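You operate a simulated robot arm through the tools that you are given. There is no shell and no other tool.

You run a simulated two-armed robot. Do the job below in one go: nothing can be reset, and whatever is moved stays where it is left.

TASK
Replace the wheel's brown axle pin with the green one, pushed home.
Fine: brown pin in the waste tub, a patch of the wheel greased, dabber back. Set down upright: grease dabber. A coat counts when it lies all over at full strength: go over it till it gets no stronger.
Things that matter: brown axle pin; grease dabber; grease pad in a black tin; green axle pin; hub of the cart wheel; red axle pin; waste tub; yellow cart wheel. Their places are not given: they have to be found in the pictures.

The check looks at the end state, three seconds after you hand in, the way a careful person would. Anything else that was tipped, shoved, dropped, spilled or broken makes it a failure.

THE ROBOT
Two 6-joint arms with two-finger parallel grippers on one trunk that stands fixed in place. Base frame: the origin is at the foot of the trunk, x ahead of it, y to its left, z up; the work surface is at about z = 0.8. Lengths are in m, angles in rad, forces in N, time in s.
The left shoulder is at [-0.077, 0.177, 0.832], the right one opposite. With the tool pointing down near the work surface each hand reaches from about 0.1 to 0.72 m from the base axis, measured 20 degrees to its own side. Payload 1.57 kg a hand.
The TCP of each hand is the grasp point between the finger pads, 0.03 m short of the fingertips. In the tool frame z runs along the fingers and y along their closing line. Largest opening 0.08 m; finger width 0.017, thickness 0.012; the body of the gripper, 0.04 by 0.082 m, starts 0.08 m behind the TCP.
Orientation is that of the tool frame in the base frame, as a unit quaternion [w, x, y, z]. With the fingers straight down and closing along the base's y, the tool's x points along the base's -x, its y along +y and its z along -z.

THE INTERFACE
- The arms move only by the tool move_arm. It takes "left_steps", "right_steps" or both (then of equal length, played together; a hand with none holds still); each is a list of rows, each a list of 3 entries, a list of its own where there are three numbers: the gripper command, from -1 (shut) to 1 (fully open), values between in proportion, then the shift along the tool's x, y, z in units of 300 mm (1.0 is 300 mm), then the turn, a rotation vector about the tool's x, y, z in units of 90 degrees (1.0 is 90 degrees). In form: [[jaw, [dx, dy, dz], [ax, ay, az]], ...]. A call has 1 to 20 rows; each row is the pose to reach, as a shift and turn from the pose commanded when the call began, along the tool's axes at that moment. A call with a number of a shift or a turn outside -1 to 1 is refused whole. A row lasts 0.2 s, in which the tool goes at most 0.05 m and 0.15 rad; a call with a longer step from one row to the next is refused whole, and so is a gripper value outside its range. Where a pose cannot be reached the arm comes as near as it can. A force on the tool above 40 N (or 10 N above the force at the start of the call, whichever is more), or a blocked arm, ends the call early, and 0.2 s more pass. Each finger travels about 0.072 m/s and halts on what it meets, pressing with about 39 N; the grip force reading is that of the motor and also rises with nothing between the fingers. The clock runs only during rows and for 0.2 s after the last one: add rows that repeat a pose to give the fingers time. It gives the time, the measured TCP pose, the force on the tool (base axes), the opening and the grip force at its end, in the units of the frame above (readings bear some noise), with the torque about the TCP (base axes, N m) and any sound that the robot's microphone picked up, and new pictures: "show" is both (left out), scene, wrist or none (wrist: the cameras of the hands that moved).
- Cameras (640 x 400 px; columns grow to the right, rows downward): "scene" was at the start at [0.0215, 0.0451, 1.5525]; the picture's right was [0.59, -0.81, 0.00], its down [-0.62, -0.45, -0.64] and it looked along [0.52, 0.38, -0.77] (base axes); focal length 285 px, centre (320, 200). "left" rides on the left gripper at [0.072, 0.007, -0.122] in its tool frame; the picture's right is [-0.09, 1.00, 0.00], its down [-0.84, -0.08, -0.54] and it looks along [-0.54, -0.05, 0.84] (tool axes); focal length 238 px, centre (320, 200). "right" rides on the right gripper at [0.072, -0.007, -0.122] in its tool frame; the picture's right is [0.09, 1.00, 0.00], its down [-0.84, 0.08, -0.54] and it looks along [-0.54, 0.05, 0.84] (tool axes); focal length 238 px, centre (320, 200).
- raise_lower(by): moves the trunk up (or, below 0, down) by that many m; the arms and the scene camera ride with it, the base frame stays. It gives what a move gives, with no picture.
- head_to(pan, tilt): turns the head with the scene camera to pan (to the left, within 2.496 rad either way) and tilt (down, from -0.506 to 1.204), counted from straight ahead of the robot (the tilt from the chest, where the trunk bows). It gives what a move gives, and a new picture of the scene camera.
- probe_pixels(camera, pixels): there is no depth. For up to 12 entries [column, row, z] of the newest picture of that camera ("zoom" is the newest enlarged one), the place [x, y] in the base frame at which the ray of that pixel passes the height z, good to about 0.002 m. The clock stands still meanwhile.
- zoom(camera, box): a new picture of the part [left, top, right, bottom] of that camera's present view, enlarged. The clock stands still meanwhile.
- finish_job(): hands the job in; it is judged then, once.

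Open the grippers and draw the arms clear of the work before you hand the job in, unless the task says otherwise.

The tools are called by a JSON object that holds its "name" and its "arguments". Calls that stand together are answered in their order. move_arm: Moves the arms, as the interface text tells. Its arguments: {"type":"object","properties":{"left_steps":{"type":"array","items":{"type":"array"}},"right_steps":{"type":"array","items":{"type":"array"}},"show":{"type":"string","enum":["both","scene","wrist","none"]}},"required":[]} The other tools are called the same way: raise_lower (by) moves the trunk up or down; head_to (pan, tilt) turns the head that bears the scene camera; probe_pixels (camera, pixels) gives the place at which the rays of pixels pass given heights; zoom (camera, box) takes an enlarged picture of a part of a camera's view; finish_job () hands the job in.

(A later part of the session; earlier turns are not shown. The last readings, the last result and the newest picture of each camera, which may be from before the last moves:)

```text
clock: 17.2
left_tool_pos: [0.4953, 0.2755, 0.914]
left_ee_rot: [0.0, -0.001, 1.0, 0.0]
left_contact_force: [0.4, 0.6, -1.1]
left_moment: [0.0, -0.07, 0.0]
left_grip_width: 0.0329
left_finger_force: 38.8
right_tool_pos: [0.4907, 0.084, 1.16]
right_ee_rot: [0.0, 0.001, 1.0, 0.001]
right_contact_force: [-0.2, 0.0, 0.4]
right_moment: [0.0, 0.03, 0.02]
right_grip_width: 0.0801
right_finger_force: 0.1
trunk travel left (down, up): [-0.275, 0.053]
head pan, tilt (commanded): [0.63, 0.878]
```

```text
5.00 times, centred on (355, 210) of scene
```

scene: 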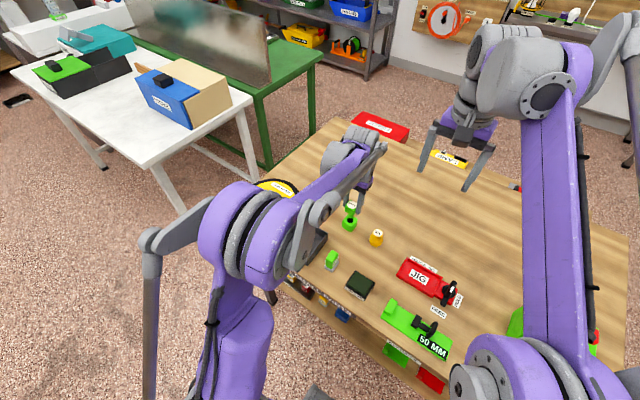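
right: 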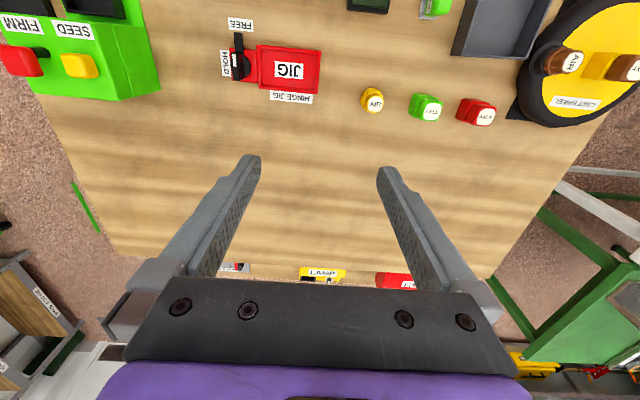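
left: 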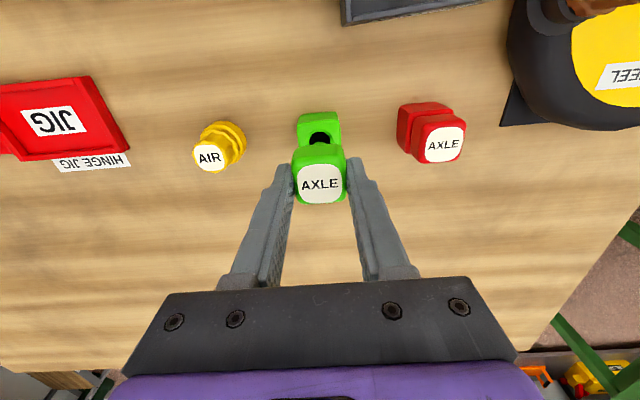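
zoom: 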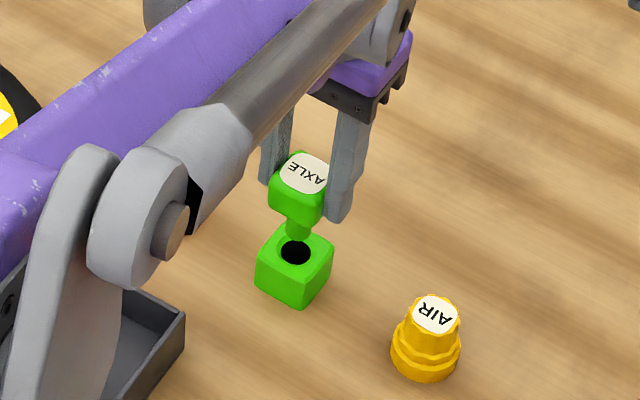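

The green stand stays put and the pin with its round shank is free. I raise it and carry it over the red pin and valve cap to above the hub at (0.405, 0.525).

{"name": "move_arm", "arguments": {"left_steps": [[-0.6, [0, 0, -0.14], [0, 0, 0]], [-0.6, [0, 0, -0.29], [0, 0, 0]], [-0.6, [0.04, 0.11, -0.29], [0, 0, 0]], [-0.6, [0.09, 0.25, -0.29], [0, 0, 0]], [-0.6, [0.14, 0.39, -0.29], [0, 0, 0]], [-0.6, [0.19, 0.53, -0.29], [0, 0, 0]], [-0.6, [0.24, 0.67, -0.29], [0, 0, 0]], [-0.6, [0.28, 0.78, -0.29], [0, 0, 0]], [-0.6, [0.3003, 0.8337, -0.29], [0, 0, 0]], [-0.6, [0.3003, 0.8337, -0.29], [0, 0, 0]], [-0.6, [0.3003, 0.8337, -0.29], [0, 0, 0]]]}}

{"name": "zoom", "arguments": {"camera": "left", "box": [240, 70, 400, 220]}}

{"name": "zoom", "arguments": {"camera": "scene", "box": [240, 160, 310, 225]}}

```text
clock: 19.6
left_tool_pos: [0.4049, 0.5269, 1.0012]
left_ee_rot: [0.001, 0.001, 1.0, 0.0]
left_contact_force: [-0.3, 0.4, -0.5]
left_moment: [0.03, -0.02, -0.01]
left_grip_width: 0.0327
left_finger_force: 38.5
right_tool_pos: [0.4908, 0.083, 1.1601]
right_ee_rot: [0.001, 0.0, 1.0, 0.0]
right_contact_force: [0.0, 0.0, 0.0]
right_moment: [-0.02, -0.01, -0.03]
right_grip_width: 0.0802
right_finger_force: 0.1
trunk travel left (down, up): [-0.275, 0.053]
head pan, tilt (commanded): [0.63, 0.878]
```

scene: 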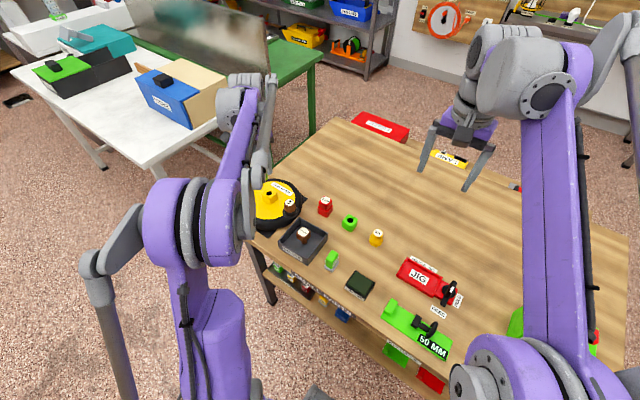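
left: 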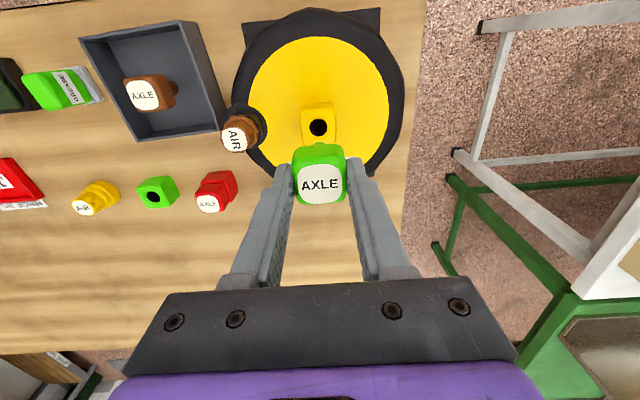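

```text
2.67 times, centred on (320, 145) of left
```

zoom: 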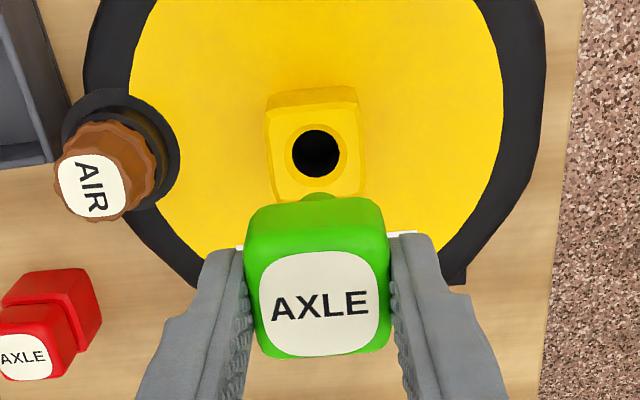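

```text
6.15 times, centred on (275, 192) of scene
```

zoom: 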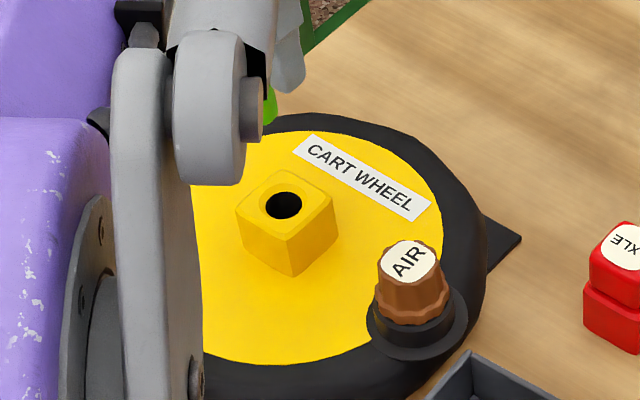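

The hole is clear at left px (318.5,127.8) and scene px (269,192.8); I triangulate its centre.

{"name": "probe_pixels", "arguments": {"camera": "left", "pixels": [[318.5, 127.8, 0.868], [318.5, 127.8, 0.875], [318.5, 127.8, 0.88], [301, 122.5, 0.875], [335, 119.5, 0.875]]}}

{"name": "probe_pixels", "arguments": {"camera": "scene", "pixels": [[269, 192.8, 0.868], [269, 192.8, 0.875], [269, 192.8, 0.88], [270.4, 204.3, 0.848], [270.4, 197.8, 0.875]]}}

```text
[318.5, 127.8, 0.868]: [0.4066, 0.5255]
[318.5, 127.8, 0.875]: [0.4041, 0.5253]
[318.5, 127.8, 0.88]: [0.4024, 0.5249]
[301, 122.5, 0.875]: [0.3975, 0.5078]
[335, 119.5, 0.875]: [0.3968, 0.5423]
```

```text
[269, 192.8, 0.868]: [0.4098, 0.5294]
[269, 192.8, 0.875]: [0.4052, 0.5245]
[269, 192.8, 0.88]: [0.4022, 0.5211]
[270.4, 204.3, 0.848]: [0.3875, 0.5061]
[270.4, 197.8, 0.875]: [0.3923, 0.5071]
```

Hole centre ≈(0.4045, 0.525), pin is over it. I descend fast to just above the hub, then slowly into the hole.

{"name": "move_arm", "arguments": {"left_steps": [[-0.6, [0, 0, 0.06], [0, 0, 0]], [-0.6, [0, 0, 0.13], [0, 0, 0]], [-0.6, [0, 0, 0.175], [0, 0, 0]], [-0.6, [0, 0, 0.19], [0, 0, 0]], [-0.6, [0, 0, 0.205], [0, 0, 0]], [-0.6, [0, 0, 0.22], [0, 0, 0]], [-0.6, [0, 0, 0.235], [0, 0, 0]], [-0.6, [0, 0, 0.25], [0, 0, 0]], [-0.6, [0, 0, 0.265], [0, 0, 0]], [-0.6, [0, 0, 0.275], [0, 0, 0]], [-0.6, [0, 0, 0.275], [0, 0, 0]]]}}

{"name": "zoom", "arguments": {"camera": "left", "box": [240, 90, 400, 220]}}

{"name": "zoom", "arguments": {"camera": "scene", "box": [240, 160, 310, 225]}}

```text
clock: 22.0
left_tool_pos: [0.4035, 0.5269, 0.9173]
left_ee_rot: [0.0, -0.001, 1.0, 0.0]
left_contact_force: [0.2, -1.0, -0.3]
left_moment: [0.01, 0.0, 0.01]
left_grip_width: 0.0332
left_finger_force: 38.8
right_tool_pos: [0.4911, 0.0842, 1.1608]
right_ee_rot: [0.0, 0.0, 1.0, 0.0]
right_contact_force: [0.2, -0.1, 0.4]
right_moment: [-0.01, 0.01, 0.01]
right_grip_width: 0.0799
right_finger_force: 0.0
trunk travel left (down, up): [-0.275, 0.053]
head pan, tilt (commanded): [0.63, 0.878]
```

scene: 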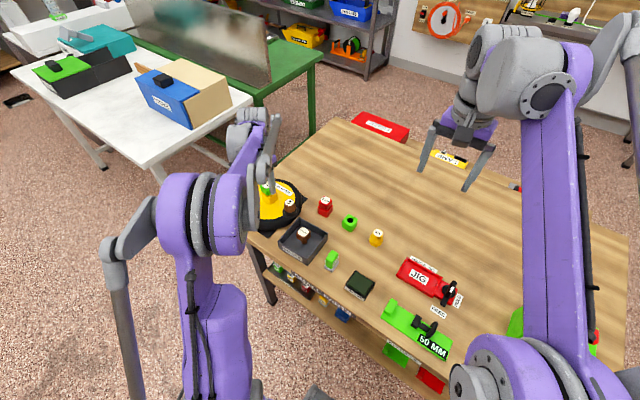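
left: 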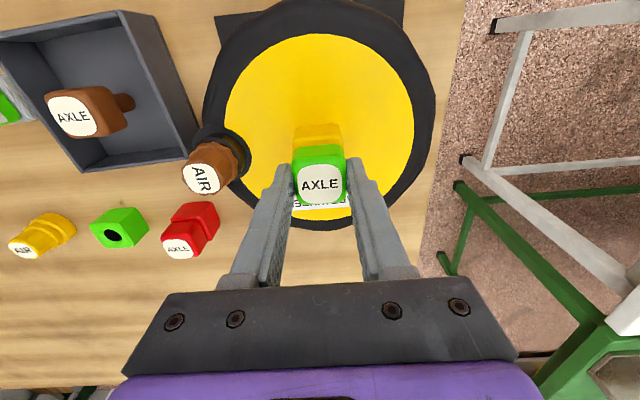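

```text
3.08 times, centred on (320, 155) of left
```

zoom: 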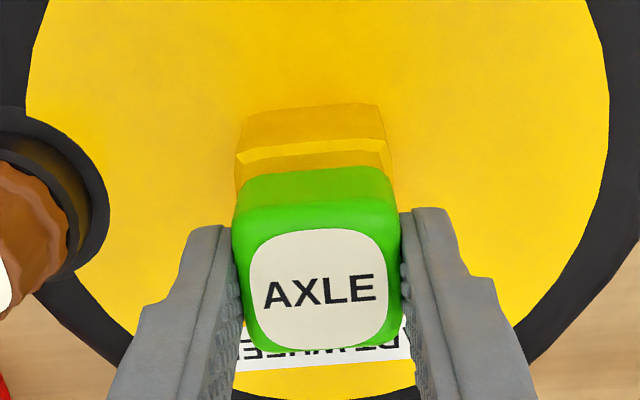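

```text
6.15 times, centred on (275, 192) of scene
```

zoom: 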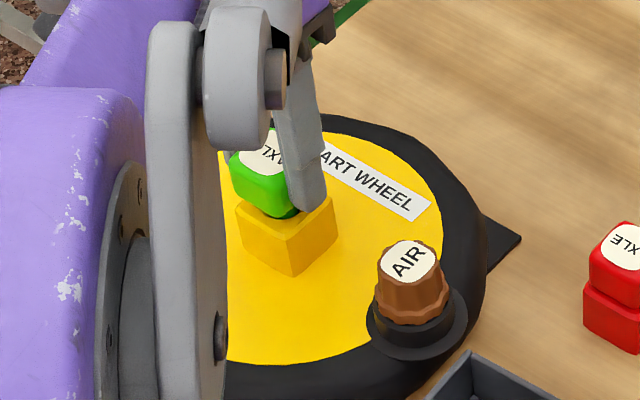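

The shank is in the hole and the head is about 1 cm above the hub with no load. I keep pushing down in 1.5 mm steps, watching the force.

{"name": "move_arm", "arguments": {"left_steps": [[-0.6, [0, 0, 0.005], [0, 0, 0]], [-0.6, [0, 0, 0.01], [0, 0, 0]], [-0.6, [0, 0, 0.015], [0, 0, 0]], [-0.6, [0, 0, 0.02], [0, 0, 0]], [-0.6, [0, 0, 0.025], [0, 0, 0]], [-0.6, [0, 0, 0.03], [0, 0, 0]], [-0.6, [0, 0, 0.035], [0, 0, 0]], [-0.6, [0, 0, 0.035], [0, 0, 0]]]}}

{"name": "zoom", "arguments": {"camera": "left", "box": [240, 90, 400, 220]}}

{"name": "zoom", "arguments": {"camera": "scene", "box": [240, 160, 310, 225]}}

```text
clock: 23.8
left_tool_pos: [0.4054, 0.5256, 0.9083]
left_ee_rot: [0.001, -0.001, 1.0, 0.001]
left_contact_force: [3.0, 7.8, 23.6]
left_moment: [0.08, 0.06, 0.01]
left_grip_width: 0.033
left_finger_force: 39.2
right_tool_pos: [0.4906, 0.0817, 1.1622]
right_ee_rot: [0.001, 0.0, 1.0, 0.001]
right_contact_force: [0.1, 1.3, 0.8]
right_moment: [0.02, 0.03, 0.0]
right_grip_width: 0.0801
right_finger_force: 0.1
trunk travel left (down, up): [-0.275, 0.053]
head pan, tilt (commanded): [0.63, 0.878]
```

scene: 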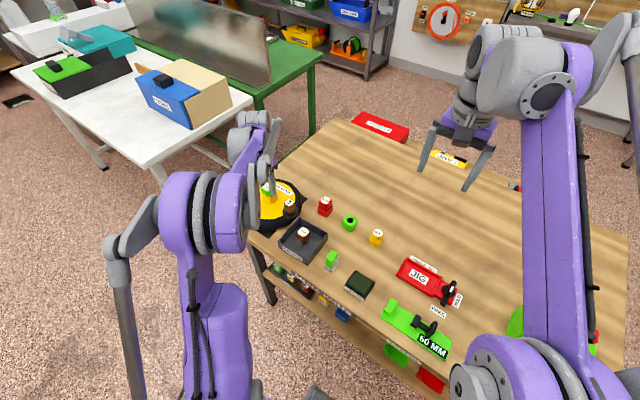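
left: 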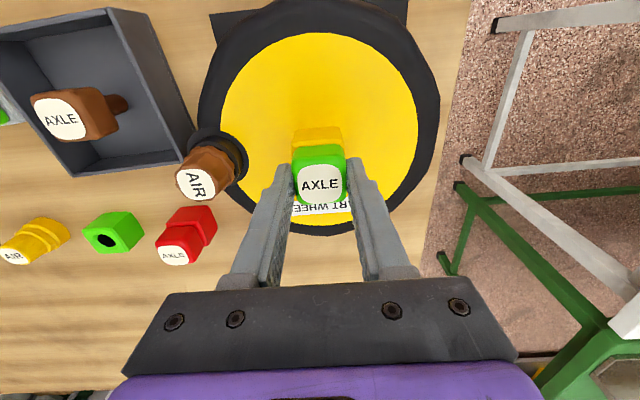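

```text
3.08 times, centred on (320, 155) of left
```

zoom: 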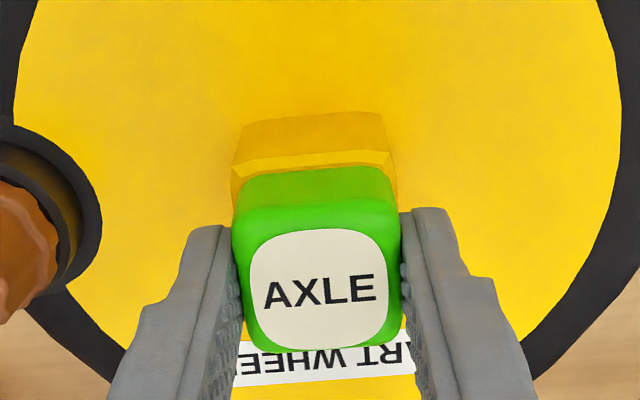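

```text
6.15 times, centred on (275, 192) of scene
```

zoom: 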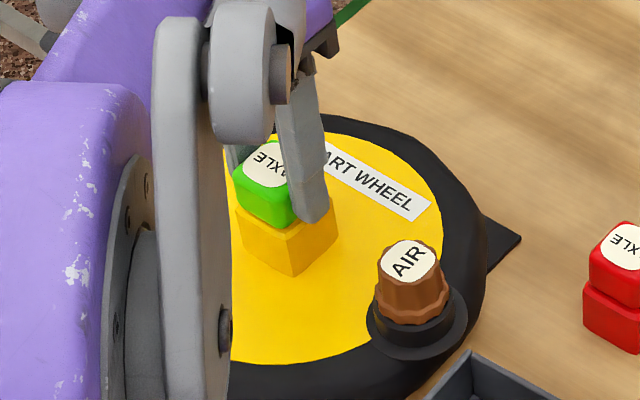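

Contact force rose to 23.6 N at TCP z 0.908, matching the brown pin's seated height. I press slightly more, then relax, open and rise a bit to inspect the seating.

{"name": "move_arm", "arguments": {"left_steps": [[-0.6, [0, 0, 0.0017], [0, 0, 0]], [-0.6, [0, 0, 0.0017], [0, 0, 0]], [-0.6, [0, 0, 0.0017], [0, 0, 0]]], "show": "wrist"}}

```text
clock: 24.6
left_tool_pos: [0.4035, 0.5257, 0.9077]
left_ee_rot: [0.001, 0.0, 1.0, 0.0]
left_contact_force: [5.2, 9.4, 32.8]
left_moment: [0.22, -0.09, -0.03]
left_grip_width: 0.0329
left_finger_force: 38.5
right_tool_pos: [0.489, 0.0819, 1.1617]
right_ee_rot: [0.001, 0.0, 1.0, 0.001]
right_contact_force: [-1.3, -0.3, -0.1]
right_moment: [0.03, 0.03, -0.02]
right_grip_width: 0.08
right_finger_force: 0.2
trunk travel left (down, up): [-0.275, 0.053]
head pan, tilt (commanded): [0.63, 0.878]
```

left: 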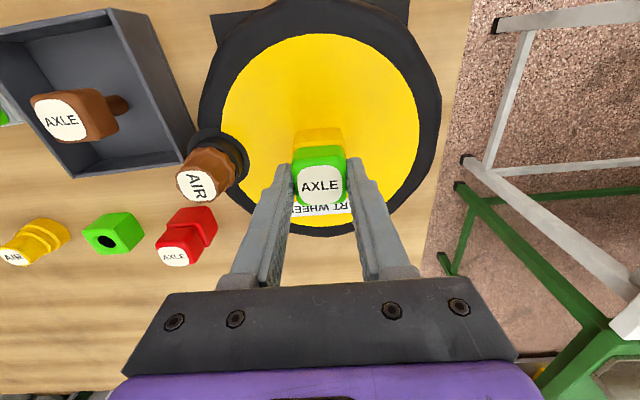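

Pressed at 32.8 N without moving further, so the pin seems to bottom out. I take off the load, open, and rise to look.

{"name": "move_arm", "arguments": {"left_steps": [[-0.6, [0, 0, -0.003], [0, 0, 0]], [-0.6, [0, 0, -0.005], [0, 0, 0]], [-0.2, [0, 0, -0.005], [0, 0, 0]], [0.3, [0, 0, -0.005], [0, 0, 0]], [0.8, [0, 0, -0.005], [0, 0, 0]], [0.9, [0, 0, -0.005], [0, 0, 0]], [0.9, [0, 0, -0.08], [0, 0, 0]], [0.9, [0, 0, -0.2], [0, 0, 0]], [0.9, [0, 0, -0.3], [0, 0, 0]], [0.9, [0, 0, -0.3], [0, 0, 0]]]}}

{"name": "zoom", "arguments": {"camera": "left", "box": [240, 70, 400, 200]}}

{"name": "zoom", "arguments": {"camera": "scene", "box": [240, 160, 310, 225]}}

```text
clock: 26.8
left_tool_pos: [0.4056, 0.5256, 0.997]
left_ee_rot: [0.0, 0.0, 1.0, -0.001]
left_contact_force: [0.0, -0.1, -0.6]
left_moment: [0.03, 0.01, -0.02]
left_grip_width: 0.0761
left_finger_force: 0.0
right_tool_pos: [0.4913, 0.0833, 1.1597]
right_ee_rot: [0.001, 0.0, 1.0, 0.0]
right_contact_force: [0.0, -0.5, 1.2]
right_moment: [0.0, -0.04, 0.01]
right_grip_width: 0.0798
right_finger_force: 0.0
trunk travel left (down, up): [-0.275, 0.053]
head pan, tilt (commanded): [0.63, 0.878]
```

scene: 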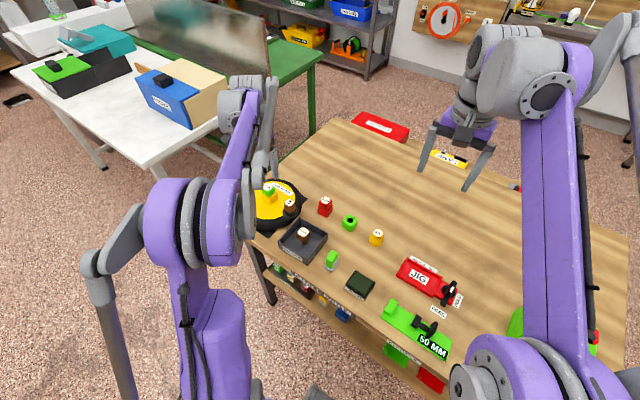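
left: 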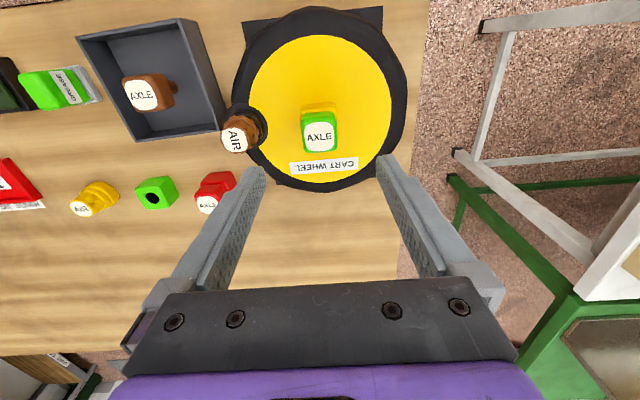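

```text
3.08 times, centred on (320, 135) of left
```

zoom: 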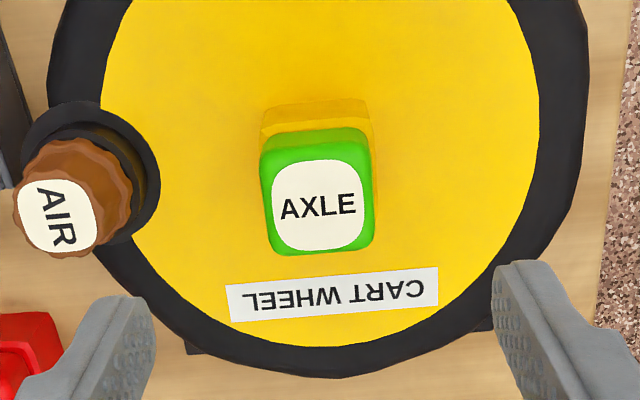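

```text
6.15 times, centred on (275, 192) of scene
```

zoom: 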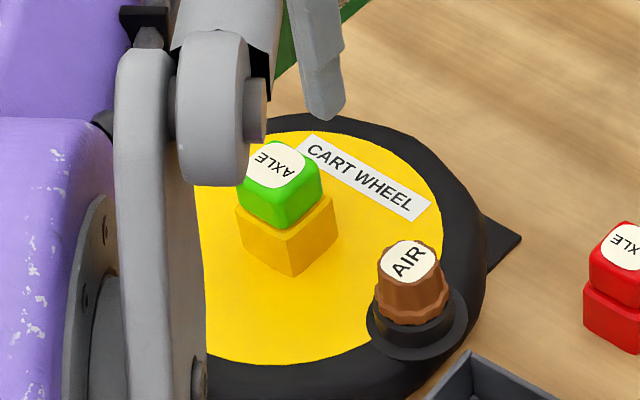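

The green pin now appears at the same height the brown one had (scene label at (268,186)). To be sure it is home, I close the fingers and press on its top.

{"name": "move_arm", "arguments": {"left_steps": [[0.2, [0, 0, 0.0], [0, 0, 0]], [-0.5, [0, 0, 0.0], [0, 0, 0]], [-1, [0, 0, 0.05], [0, 0, 0]], [-1, [0, 0, 0.12], [0, 0, 0]], [-1, [0, 0, 0.17], [0, 0, 0]], [-1, [0, 0, 0.185], [0, 0, 0]], [-1, [0, 0, 0.192], [0, 0, 0]], [-1, [0, 0, 0.198], [0, 0, 0]], [-1, [0, 0, 0.203], [0, 0, 0]], [-1, [0, 0, 0.207], [0, 0, 0]], [-1, [0, 0, 0.211], [0, 0, 0]], [-1, [0, 0, 0.211], [0, 0, 0]]], "show": "wrist"}}

```text
clock: 29.4
left_tool_pos: [0.4043, 0.5257, 0.9348]
left_ee_rot: [0.001, -0.001, 1.0, 0.0]
left_contact_force: [0.4, -0.6, -0.4]
left_moment: [0.04, -0.04, 0.0]
left_grip_width: 0.0
left_finger_force: 21.5
right_tool_pos: [0.492, 0.0838, 1.16]
right_ee_rot: [0.0, 0.0, 1.0, 0.0]
right_contact_force: [-0.2, 0.8, -0.8]
right_moment: [0.01, -0.02, -0.02]
right_grip_width: 0.0799
right_finger_force: 0.1
trunk travel left (down, up): [-0.275, 0.053]
head pan, tilt (commanded): [0.63, 0.878]
```

left: 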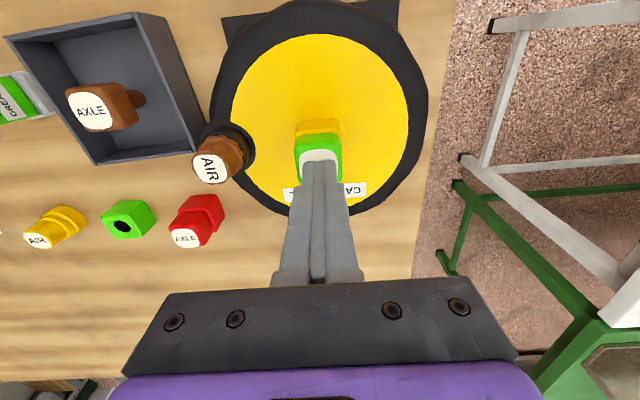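

No contact yet at TCP 0.9335; I go on down in 0.7 mm steps until it bears on the head.

{"name": "move_arm", "arguments": {"left_steps": [[-1, [0, 0, 0.0025], [0, 0, 0]], [-1, [0, 0, 0.005], [0, 0, 0]], [-1, [0, 0, 0.0075], [0, 0, 0]], [-1, [0, 0, 0.01], [0, 0, 0]], [-1, [0, 0, 0.0125], [0, 0, 0]], [-1, [0, 0, 0.0125], [0, 0, 0]]], "show": "none"}}

```text
clock: 30.8
left_tool_pos: [0.404, 0.5243, 0.9309]
left_ee_rot: [0.001, -0.001, 1.0, 0.0]
left_contact_force: [9.9, 8.6, 38.4]
left_moment: [0.26, -0.33, -0.02]
left_grip_width: 0.0
left_finger_force: 20.9
right_tool_pos: [0.4903, 0.0809, 1.1603]
right_ee_rot: [0.001, 0.0, 1.0, 0.0]
right_contact_force: [0.0, 0.6, -0.5]
right_moment: [0.01, -0.06, -0.01]
right_grip_width: 0.0797
right_finger_force: 0.1
trunk travel left (down, up): [-0.275, 0.053]
head pan, tilt (commanded): [0.63, 0.878]
```

38 N on the head with no further travel (top ≈0.901): the pin is home. I back off and go over to the dabber near (0.347, 0.242).

{"name": "move_arm", "arguments": {"left_steps": [[-1, [0, 0, -0.02], [0, 0, 0]], [-1, [0, 0, -0.15], [0, 0, 0]], [-0.6, [0, 0, -0.3], [0, 0, 0]], [0, [0.01, -0.1, -0.335], [0, 0, 0]], [0.5, [0.04, -0.24, -0.335], [0, 0, 0]], [1, [0.07, -0.38, -0.335], [0, 0, 0]], [1, [0.1, -0.52, -0.335], [0, 0, 0]], [1, [0.13, -0.66, -0.335], [0, 0, 0]], [1, [0.16, -0.8, -0.335], [0, 0, 0]], [1, [0.192, -0.944, -0.335], [0, 0, 0]], [1, [0.192, -0.944, -0.335], [0, 0, 0]]]}}

{"name": "zoom", "arguments": {"camera": "left", "box": [220, 60, 420, 200]}}

{"name": "zoom", "arguments": {"camera": "scene", "box": [300, 230, 380, 300]}}

```text
clock: 33.2
left_tool_pos: [0.3462, 0.2415, 1.0299]
left_ee_rot: [0.0, -0.001, 1.0, 0.0]
left_contact_force: [0.9, 0.1, -1.0]
left_moment: [0.0, -0.01, 0.01]
left_grip_width: 0.08
left_finger_force: 0.2
right_tool_pos: [0.491, 0.0829, 1.1601]
right_ee_rot: [0.001, -0.001, 1.0, 0.0]
right_contact_force: [-0.6, 0.3, 0.2]
right_moment: [0.03, 0.01, -0.03]
right_grip_width: 0.08
right_finger_force: 0.0
trunk travel left (down, up): [-0.275, 0.053]
head pan, tilt (commanded): [0.63, 0.878]
```

scene: 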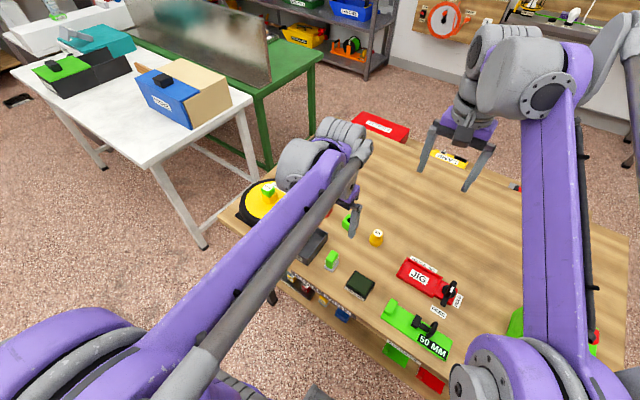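
left: 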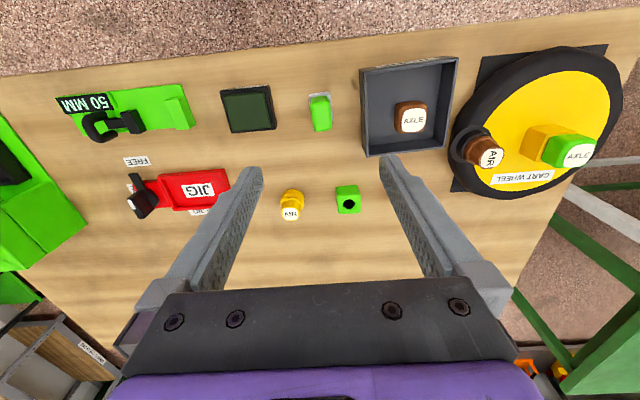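

```text
2.86 times, centred on (320, 130) of left
```

zoom: 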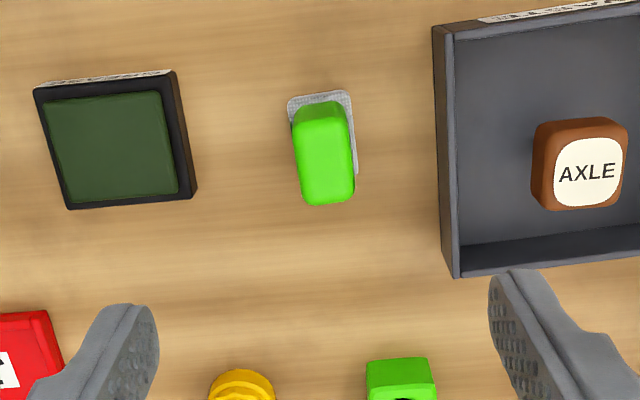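

```text
5.71 times, centred on (340, 265) of scene
```

zoom: 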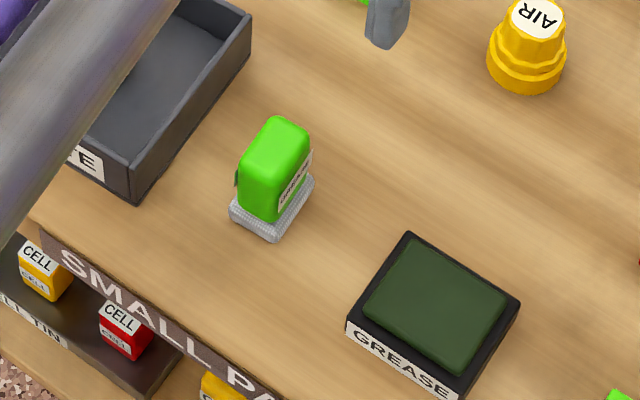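

Probing the dabber: top centre and grey base corners from both cameras, plus tin pad corners.

{"name": "probe_pixels", "arguments": {"camera": "left", "pixels": [[322.4, 112.5, 0.85], [322.4, 112.5, 0.87], [308.8, 95.7, 0.805], [329.4, 92.2, 0.805], [332.9, 120.2, 0.805], [223.5, 94.5, 0.83], [265.5, 92, 0.83], [273.5, 128, 0.83], [234, 130, 0.83]]}}

{"name": "probe_pixels", "arguments": {"camera": "scene", "pixels": [[332.6, 254.5, 0.85], [332.6, 254.5, 0.87], [332.1, 272, 0.8], [324.4, 266.8, 0.8], [338.8, 262, 0.8], [355.6, 272.5, 0.83], [371.5, 285, 0.83], [362, 297, 0.83], [346.5, 282.5, 0.83]]}}

```text
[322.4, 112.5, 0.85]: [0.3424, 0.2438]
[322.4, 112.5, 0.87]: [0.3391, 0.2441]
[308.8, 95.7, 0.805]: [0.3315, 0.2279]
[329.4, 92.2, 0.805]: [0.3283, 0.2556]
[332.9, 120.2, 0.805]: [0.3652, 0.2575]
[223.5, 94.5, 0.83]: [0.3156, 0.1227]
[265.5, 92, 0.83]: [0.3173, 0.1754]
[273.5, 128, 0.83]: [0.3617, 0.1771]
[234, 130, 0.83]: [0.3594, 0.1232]
```

```text
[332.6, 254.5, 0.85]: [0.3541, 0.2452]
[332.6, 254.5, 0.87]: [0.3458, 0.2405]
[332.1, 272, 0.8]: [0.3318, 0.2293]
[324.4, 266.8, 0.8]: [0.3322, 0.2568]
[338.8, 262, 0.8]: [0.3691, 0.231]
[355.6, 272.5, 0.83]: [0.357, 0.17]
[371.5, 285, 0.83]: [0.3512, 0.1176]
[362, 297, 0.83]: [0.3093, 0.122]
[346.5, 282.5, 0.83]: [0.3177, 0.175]
```

{"name": "zoom", "arguments": {"camera": "left", "box": [290, 80, 350, 140]}}

{"name": "zoom", "arguments": {"camera": "scene", "box": [315, 240, 350, 280]}}

```text
6.67 times, centred on (320, 110) of left
```

zoom: 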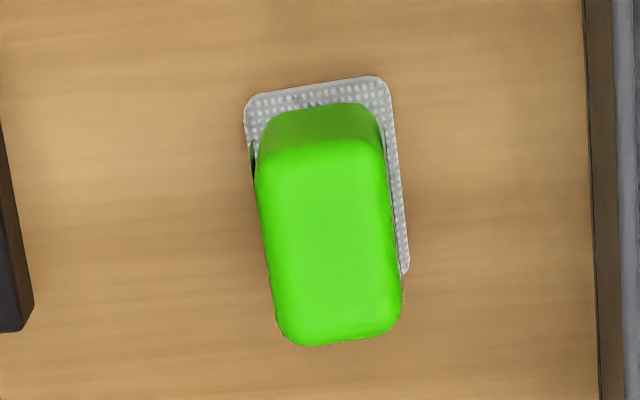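

```text
10.00 times, centred on (332, 260) of scene
```

zoom: 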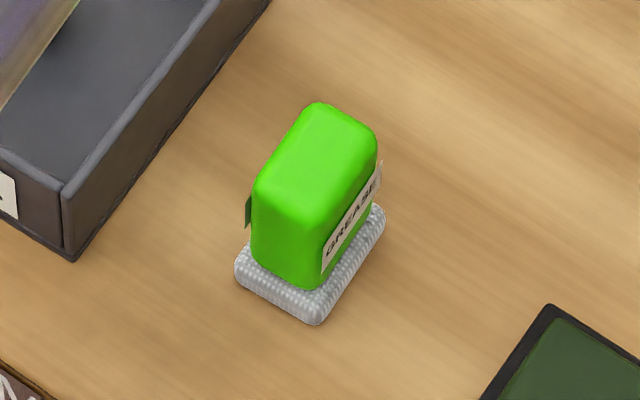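

{"name": "probe_pixels", "arguments": {"camera": "left", "pixels": [[321.5, 116.4, 0.84], [321.5, 116.4, 0.86], [321.5, 131.4, 0.855], [320, 101.7, 0.855], [310, 110, 0.855], [332, 110, 0.855]]}}

{"name": "probe_pixels", "arguments": {"camera": "scene", "pixels": [[331.5, 255, 0.84], [331.5, 255, 0.86], [331.7, 272.2, 0.8], [323.5, 267, 0.803], [338.5, 261.2, 0.803]]}}

```text
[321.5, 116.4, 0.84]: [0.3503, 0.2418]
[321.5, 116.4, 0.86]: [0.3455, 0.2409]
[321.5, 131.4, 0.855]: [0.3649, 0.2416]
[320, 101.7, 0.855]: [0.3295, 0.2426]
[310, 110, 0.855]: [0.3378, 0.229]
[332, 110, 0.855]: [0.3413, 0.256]
```

```text
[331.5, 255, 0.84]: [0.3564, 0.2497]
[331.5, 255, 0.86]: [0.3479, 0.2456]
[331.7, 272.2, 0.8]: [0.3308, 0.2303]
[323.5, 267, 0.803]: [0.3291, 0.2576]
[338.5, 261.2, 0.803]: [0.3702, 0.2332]
```

Dabber: base ≈0.038 × 0.028 m centred (0.349, 0.243), handle top ≈0.85, narrow across y. The tub wall is close at y≈0.293, so I narrow the jaws to 0.05 m and descend with tips stopping just above the grey pad.

{"name": "move_arm", "arguments": {"left_steps": [[0.25, [-0.005, 0.002, 0.1], [0, 0, 0]], [0.25, [-0.005, 0.002, 0.25], [0, 0, 0]], [0.25, [-0.005, 0.002, 0.4], [0, 0, 0]], [0.25, [-0.005, 0.002, 0.5], [0, 0, 0]], [0.25, [-0.005, 0.002, 0.5], [0, 0, 0]]]}}

{"name": "zoom", "arguments": {"camera": "left", "box": [240, 90, 400, 220]}}

{"name": "zoom", "arguments": {"camera": "scene", "box": [300, 220, 370, 290]}}

```text
clock: 34.4
left_tool_pos: [0.3485, 0.2424, 0.8813]
left_ee_rot: [0.0, -0.001, 1.0, 0.0]
left_contact_force: [-0.9, -1.1, -0.1]
left_moment: [0.06, 0.01, 0.03]
left_grip_width: 0.05
left_finger_force: 0.1
right_tool_pos: [0.4911, 0.0839, 1.1606]
right_ee_rot: [0.0, -0.001, 1.0, 0.0]
right_contact_force: [0.2, 0.0, -0.3]
right_moment: [0.01, -0.01, 0.02]
right_grip_width: 0.0799
right_finger_force: 0.1
trunk travel left (down, up): [-0.275, 0.053]
head pan, tilt (commanded): [0.63, 0.878]
```

scene: 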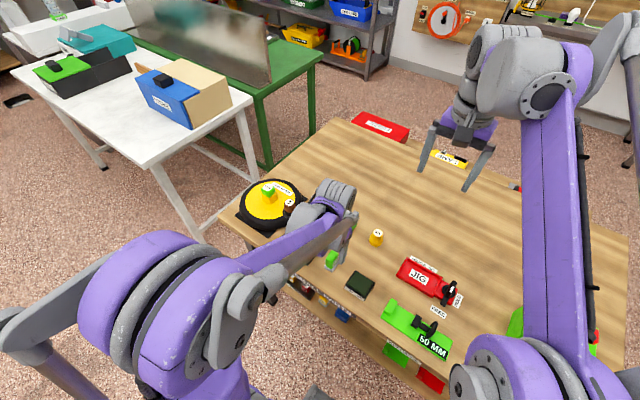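
left: 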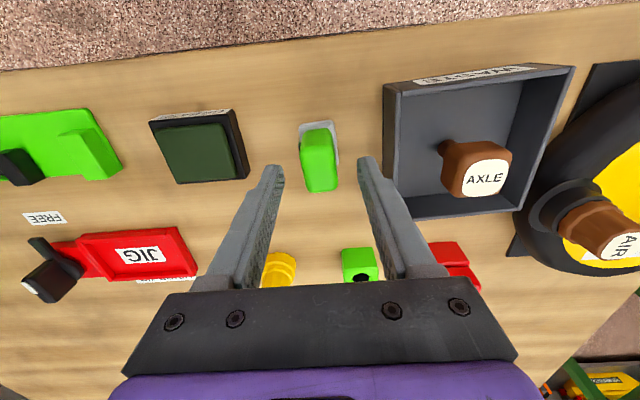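

```text
3.08 times, centred on (320, 155) of left
```

zoom: 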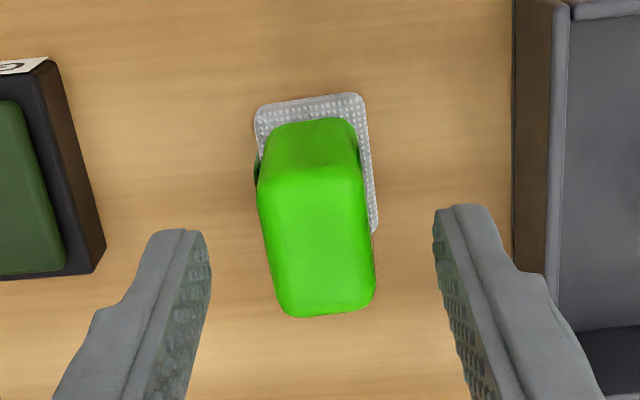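

```text
5.71 times, centred on (335, 255) of scene
```

zoom: 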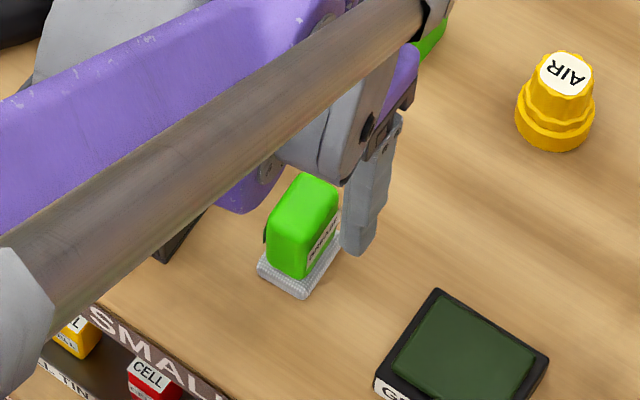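

Handle is centred between the fingers. I descend 32 mm and close on the handle.

{"name": "move_arm", "arguments": {"left_steps": [[0.25, [0, 0, 0.05], [0, 0, 0]], [0.25, [0, 0, 0.107], [0, 0, 0]], [0.25, [0, 0, 0.107], [0, 0, 0]], [-0.2, [0, 0, 0.107], [0, 0, 0]], [-0.5, [0, 0, 0.107], [0, 0, 0]], [-0.8, [0, 0, 0.107], [0, 0, 0]], [-0.8, [0, 0, 0.107], [0, 0, 0]]]}}

{"name": "zoom", "arguments": {"camera": "scene", "box": [300, 220, 370, 290]}}

```text
clock: 36.0
left_tool_pos: [0.3492, 0.2421, 0.8485]
left_ee_rot: [0.001, -0.001, 1.0, 0.0]
left_contact_force: [-0.2, 0.1, 1.0]
left_moment: [0.01, -0.02, 0.03]
left_grip_width: 0.0231
left_finger_force: 35.2
right_tool_pos: [0.491, 0.0813, 1.1608]
right_ee_rot: [0.001, 0.001, 1.0, 0.0]
right_contact_force: [-0.1, -0.3, -0.9]
right_moment: [-0.01, 0.0, 0.02]
right_grip_width: 0.08
right_finger_force: 0.0
trunk travel left (down, up): [-0.275, 0.053]
head pan, tilt (commanded): [0.63, 0.878]
```

scene: 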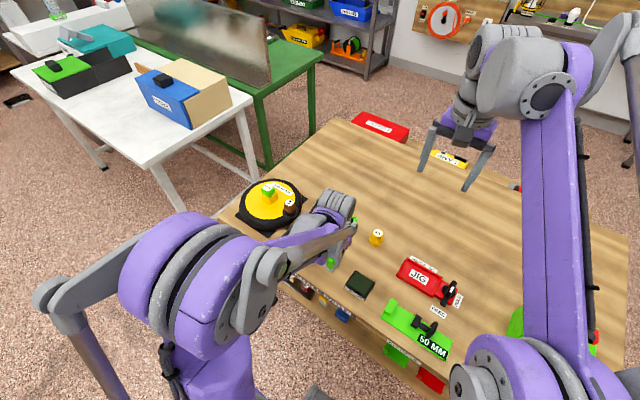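
left: 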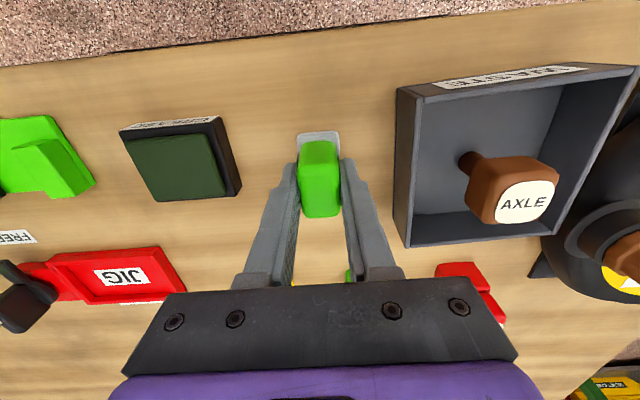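

```text
5.71 times, centred on (335, 255) of scene
```

zoom: 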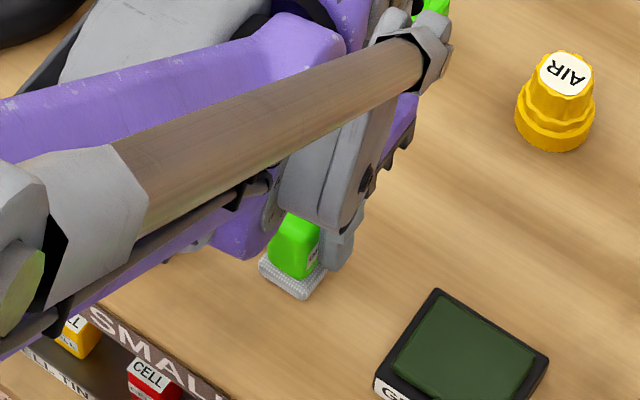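

Gripped (0.0231 m). Home pose of the dabber: TCP (0.3486, 0.2426, 0.848). I lift it 6 cm and zoom on the tin for its pad's location.

{"name": "move_arm", "arguments": {"left_steps": [[-0.8, [0, 0, -0.05], [0, 0, 0]], [-0.8, [0, 0, -0.12], [0, 0, 0]], [-0.8, [0, 0, -0.2], [0, 0, 0]], [-0.8, [0, 0, -0.2], [0, 0, 0]]]}}

{"name": "zoom", "arguments": {"camera": "left", "box": [140, 70, 350, 220]}}

{"name": "zoom", "arguments": {"camera": "scene", "box": [310, 230, 390, 310]}}

```text
clock: 37.0
left_tool_pos: [0.3488, 0.2425, 0.9076]
left_ee_rot: [0.001, -0.001, 1.0, 0.0]
left_contact_force: [0.4, 0.9, -1.6]
left_moment: [0.02, 0.03, -0.02]
left_grip_width: 0.0232
left_finger_force: 35.2
right_tool_pos: [0.4918, 0.0828, 1.1608]
right_ee_rot: [0.0, 0.0, 1.0, 0.0]
right_contact_force: [0.4, -0.1, -1.0]
right_moment: [0.01, 0.01, 0.0]
right_grip_width: 0.0802
right_finger_force: 0.1
trunk travel left (down, up): [-0.275, 0.053]
head pan, tilt (commanded): [0.63, 0.878]
```

scene: 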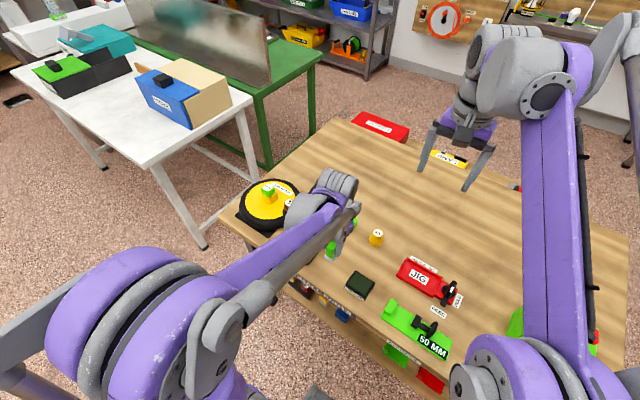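
left: 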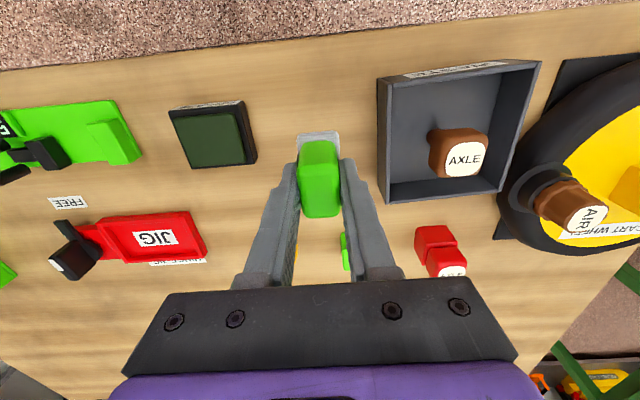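

```text
2.67 times, centred on (245, 145) of left
```

zoom: 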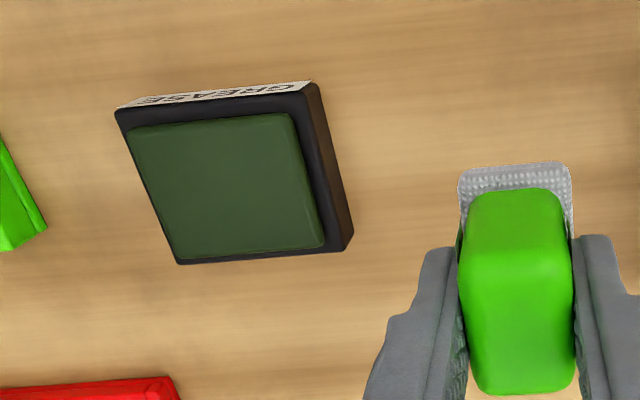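

```text
5.00 times, centred on (350, 270) of scene
```

zoom: 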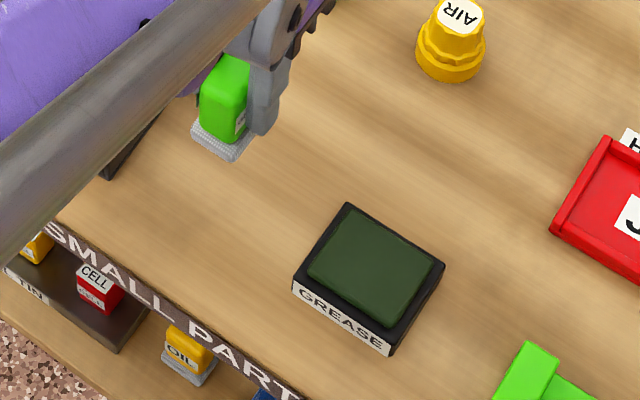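

{"name": "probe_pixels", "arguments": {"camera": "left", "pixels": [[173.8, 118, 0.815], [233, 112.4, 0.815], [246.9, 160.7, 0.815], [192.6, 166.7, 0.815], [173.8, 118, 0.83], [233, 112.4, 0.83], [246.9, 160.7, 0.83], [192.6, 166.7, 0.83]]}}

{"name": "probe_pixels", "arguments": {"camera": "scene", "pixels": [[347.4, 283.6, 0.815], [356, 272, 0.815], [373, 282.4, 0.815], [364.4, 295.6, 0.815], [347.4, 283.6, 0.83], [356, 272, 0.83], [373, 282.4, 0.83], [364.4, 295.6, 0.83]]}}

```text
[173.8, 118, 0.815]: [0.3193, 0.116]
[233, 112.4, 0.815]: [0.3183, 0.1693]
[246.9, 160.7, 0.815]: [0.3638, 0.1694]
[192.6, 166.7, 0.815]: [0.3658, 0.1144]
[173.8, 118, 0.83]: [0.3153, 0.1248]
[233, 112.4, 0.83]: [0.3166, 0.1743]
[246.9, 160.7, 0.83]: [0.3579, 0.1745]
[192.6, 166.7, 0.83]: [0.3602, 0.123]
```

```text
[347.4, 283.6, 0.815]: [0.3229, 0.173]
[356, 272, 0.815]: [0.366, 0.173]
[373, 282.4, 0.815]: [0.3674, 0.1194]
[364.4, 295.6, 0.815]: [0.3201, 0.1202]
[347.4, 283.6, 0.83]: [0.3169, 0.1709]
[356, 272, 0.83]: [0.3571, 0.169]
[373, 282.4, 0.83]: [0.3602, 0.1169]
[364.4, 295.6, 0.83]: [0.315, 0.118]
```

Pad top ≈0.821 centred (0.3405, 0.1453). I shift the right hand 15 cm to its side for room while the left carries the dabber over the pad and lowers it to just above.

{"name": "move_arm", "arguments": {"left_steps": [[-0.8, [0, 0, 0], [0, 0, 0]], [-0.8, [0, 0, 0], [0, 0, 0]], [-0.8, [0.007, -0.08, 0], [0, 0, 0]], [-0.8, [0.014, -0.16, 0], [0, 0, 0]], [-0.8, [0.021, -0.24, 0], [0, 0, 0]], [-0.8, [0.027, -0.3243, 0], [0, 0, 0]], [-0.8, [0.027, -0.3243, 0.06], [0, 0, 0]], [-0.8, [0.027, -0.3243, 0.11], [0, 0, 0]], [-0.8, [0.027, -0.3243, 0.11], [0, 0, 0]]], "right_steps": [[1, [0, -0.1, 0], [0, 0, 0]], [1, [0, -0.2, 0], [0, 0, 0]], [1, [0, -0.3, 0], [0, 0, 0]], [1, [0, -0.4, 0], [0, 0, 0]], [1, [0, -0.5, 0], [0, 0, 0]], [1, [0, -0.5, 0], [0, 0, 0]], [1, [0, -0.5, 0], [0, 0, 0]], [1, [0, -0.5, 0], [0, 0, 0]], [1, [0, -0.5, 0], [0, 0, 0]]]}}

{"name": "zoom", "arguments": {"camera": "left", "box": [230, 80, 410, 220]}}

{"name": "zoom", "arguments": {"camera": "scene", "box": [310, 230, 390, 310]}}

```text
clock: 39.0
left_tool_pos: [0.3403, 0.1442, 0.8755]
left_ee_rot: [0.0, -0.001, 1.0, 0.0]
left_contact_force: [0.0, -0.7, 0.0]
left_moment: [0.0, 0.02, 0.01]
left_grip_width: 0.0235
left_finger_force: 35.7
right_tool_pos: [0.4907, -0.0671, 1.1589]
right_ee_rot: [0.0, 0.0, 1.0, 0.0]
right_contact_force: [-0.9, -0.2, -0.3]
right_moment: [0.01, -0.05, -0.02]
right_grip_width: 0.0799
right_finger_force: 0.0
trunk travel left (down, up): [-0.275, 0.053]
head pan, tilt (commanded): [0.63, 0.878]
```

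scene: 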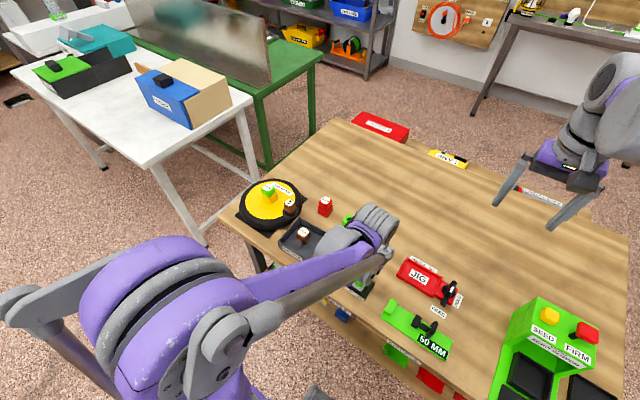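
right: 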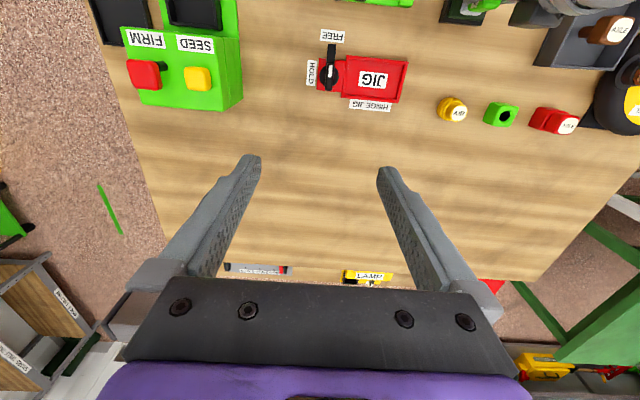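
left: 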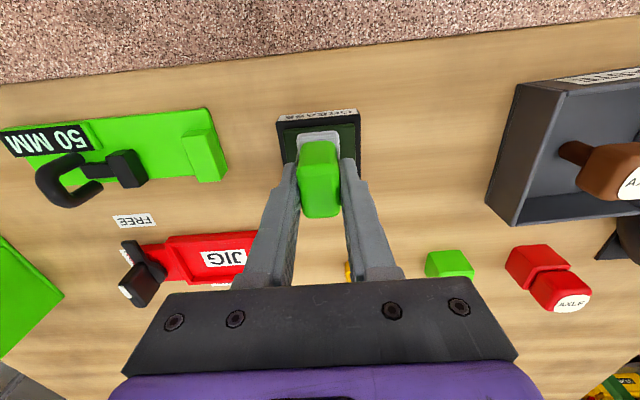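

```text
2.86 times, centred on (320, 150) of left
```

zoom: 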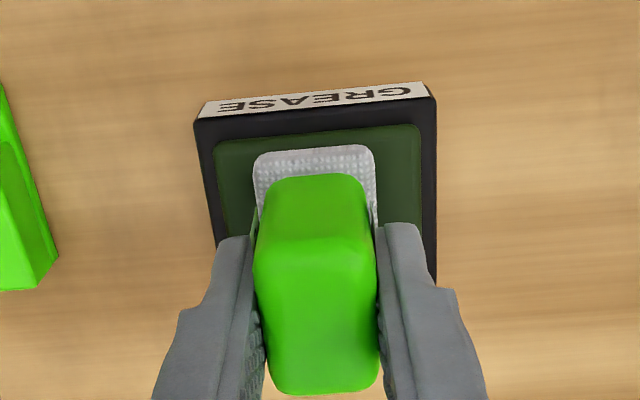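

```text
5.00 times, centred on (350, 270) of scene
```

zoom: 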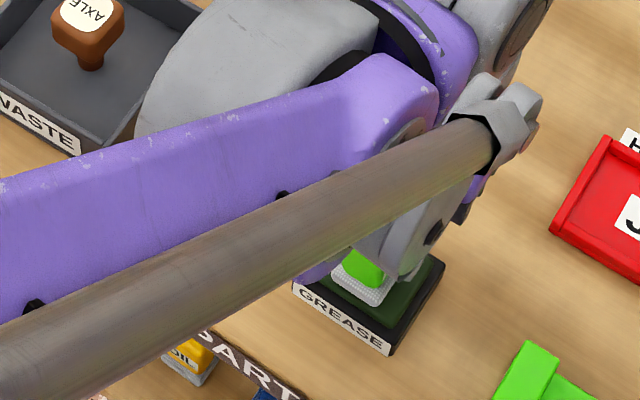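

Dabber is centred over the pad. I press it down gently in small steps.

{"name": "move_arm", "arguments": {"left_steps": [[-0.8, [0, 0, 0.006], [0, 0, 0]], [-0.8, [0, 0, 0.012], [0, 0, 0]], [-0.8, [0, 0, 0.018], [0, 0, 0]], [-0.8, [0, 0, 0.023], [0, 0, 0]], [-0.8, [0, 0, 0.023], [0, 0, 0]]], "show": "wrist"}}

```text
clock: 40.2
left_tool_pos: [0.3395, 0.1451, 0.8693]
left_ee_rot: [0.002, 0.0, 1.0, 0.0]
left_contact_force: [3.1, -1.1, 30.4]
left_moment: [-0.08, -0.03, 0.02]
left_grip_width: 0.0233
left_finger_force: 35.8
right_tool_pos: [0.4883, -0.0682, 1.1597]
right_ee_rot: [0.0, 0.0, 1.0, -0.001]
right_contact_force: [0.0, -0.2, 0.0]
right_moment: [-0.01, -0.03, -0.01]
right_grip_width: 0.0802
right_finger_force: 0.0
trunk travel left (down, up): [-0.275, 0.053]
head pan, tilt (commanded): [0.63, 0.878]
```

left: 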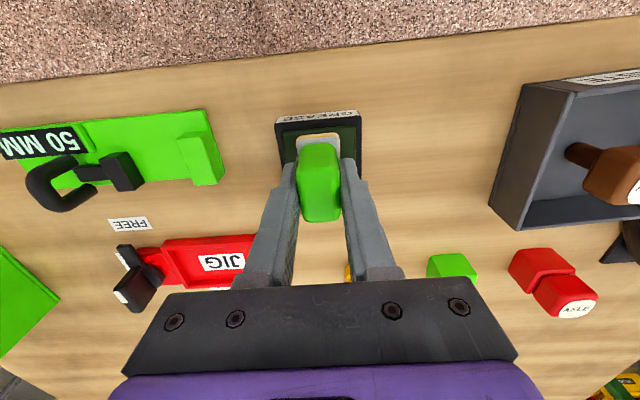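

{"name": "zoom", "arguments": {"camera": "left", "box": [260, 100, 380, 220]}}

```text
3.33 times, centred on (320, 160) of left
```

zoom: 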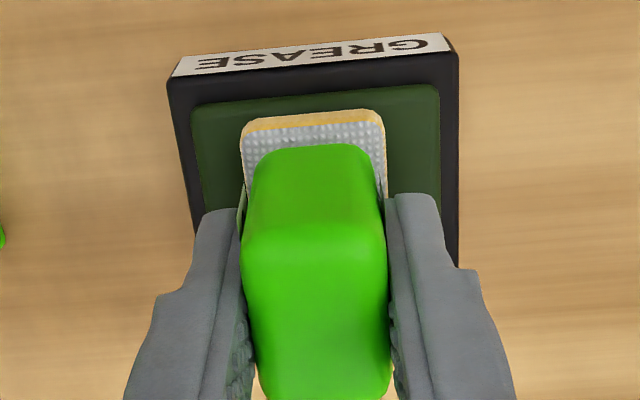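

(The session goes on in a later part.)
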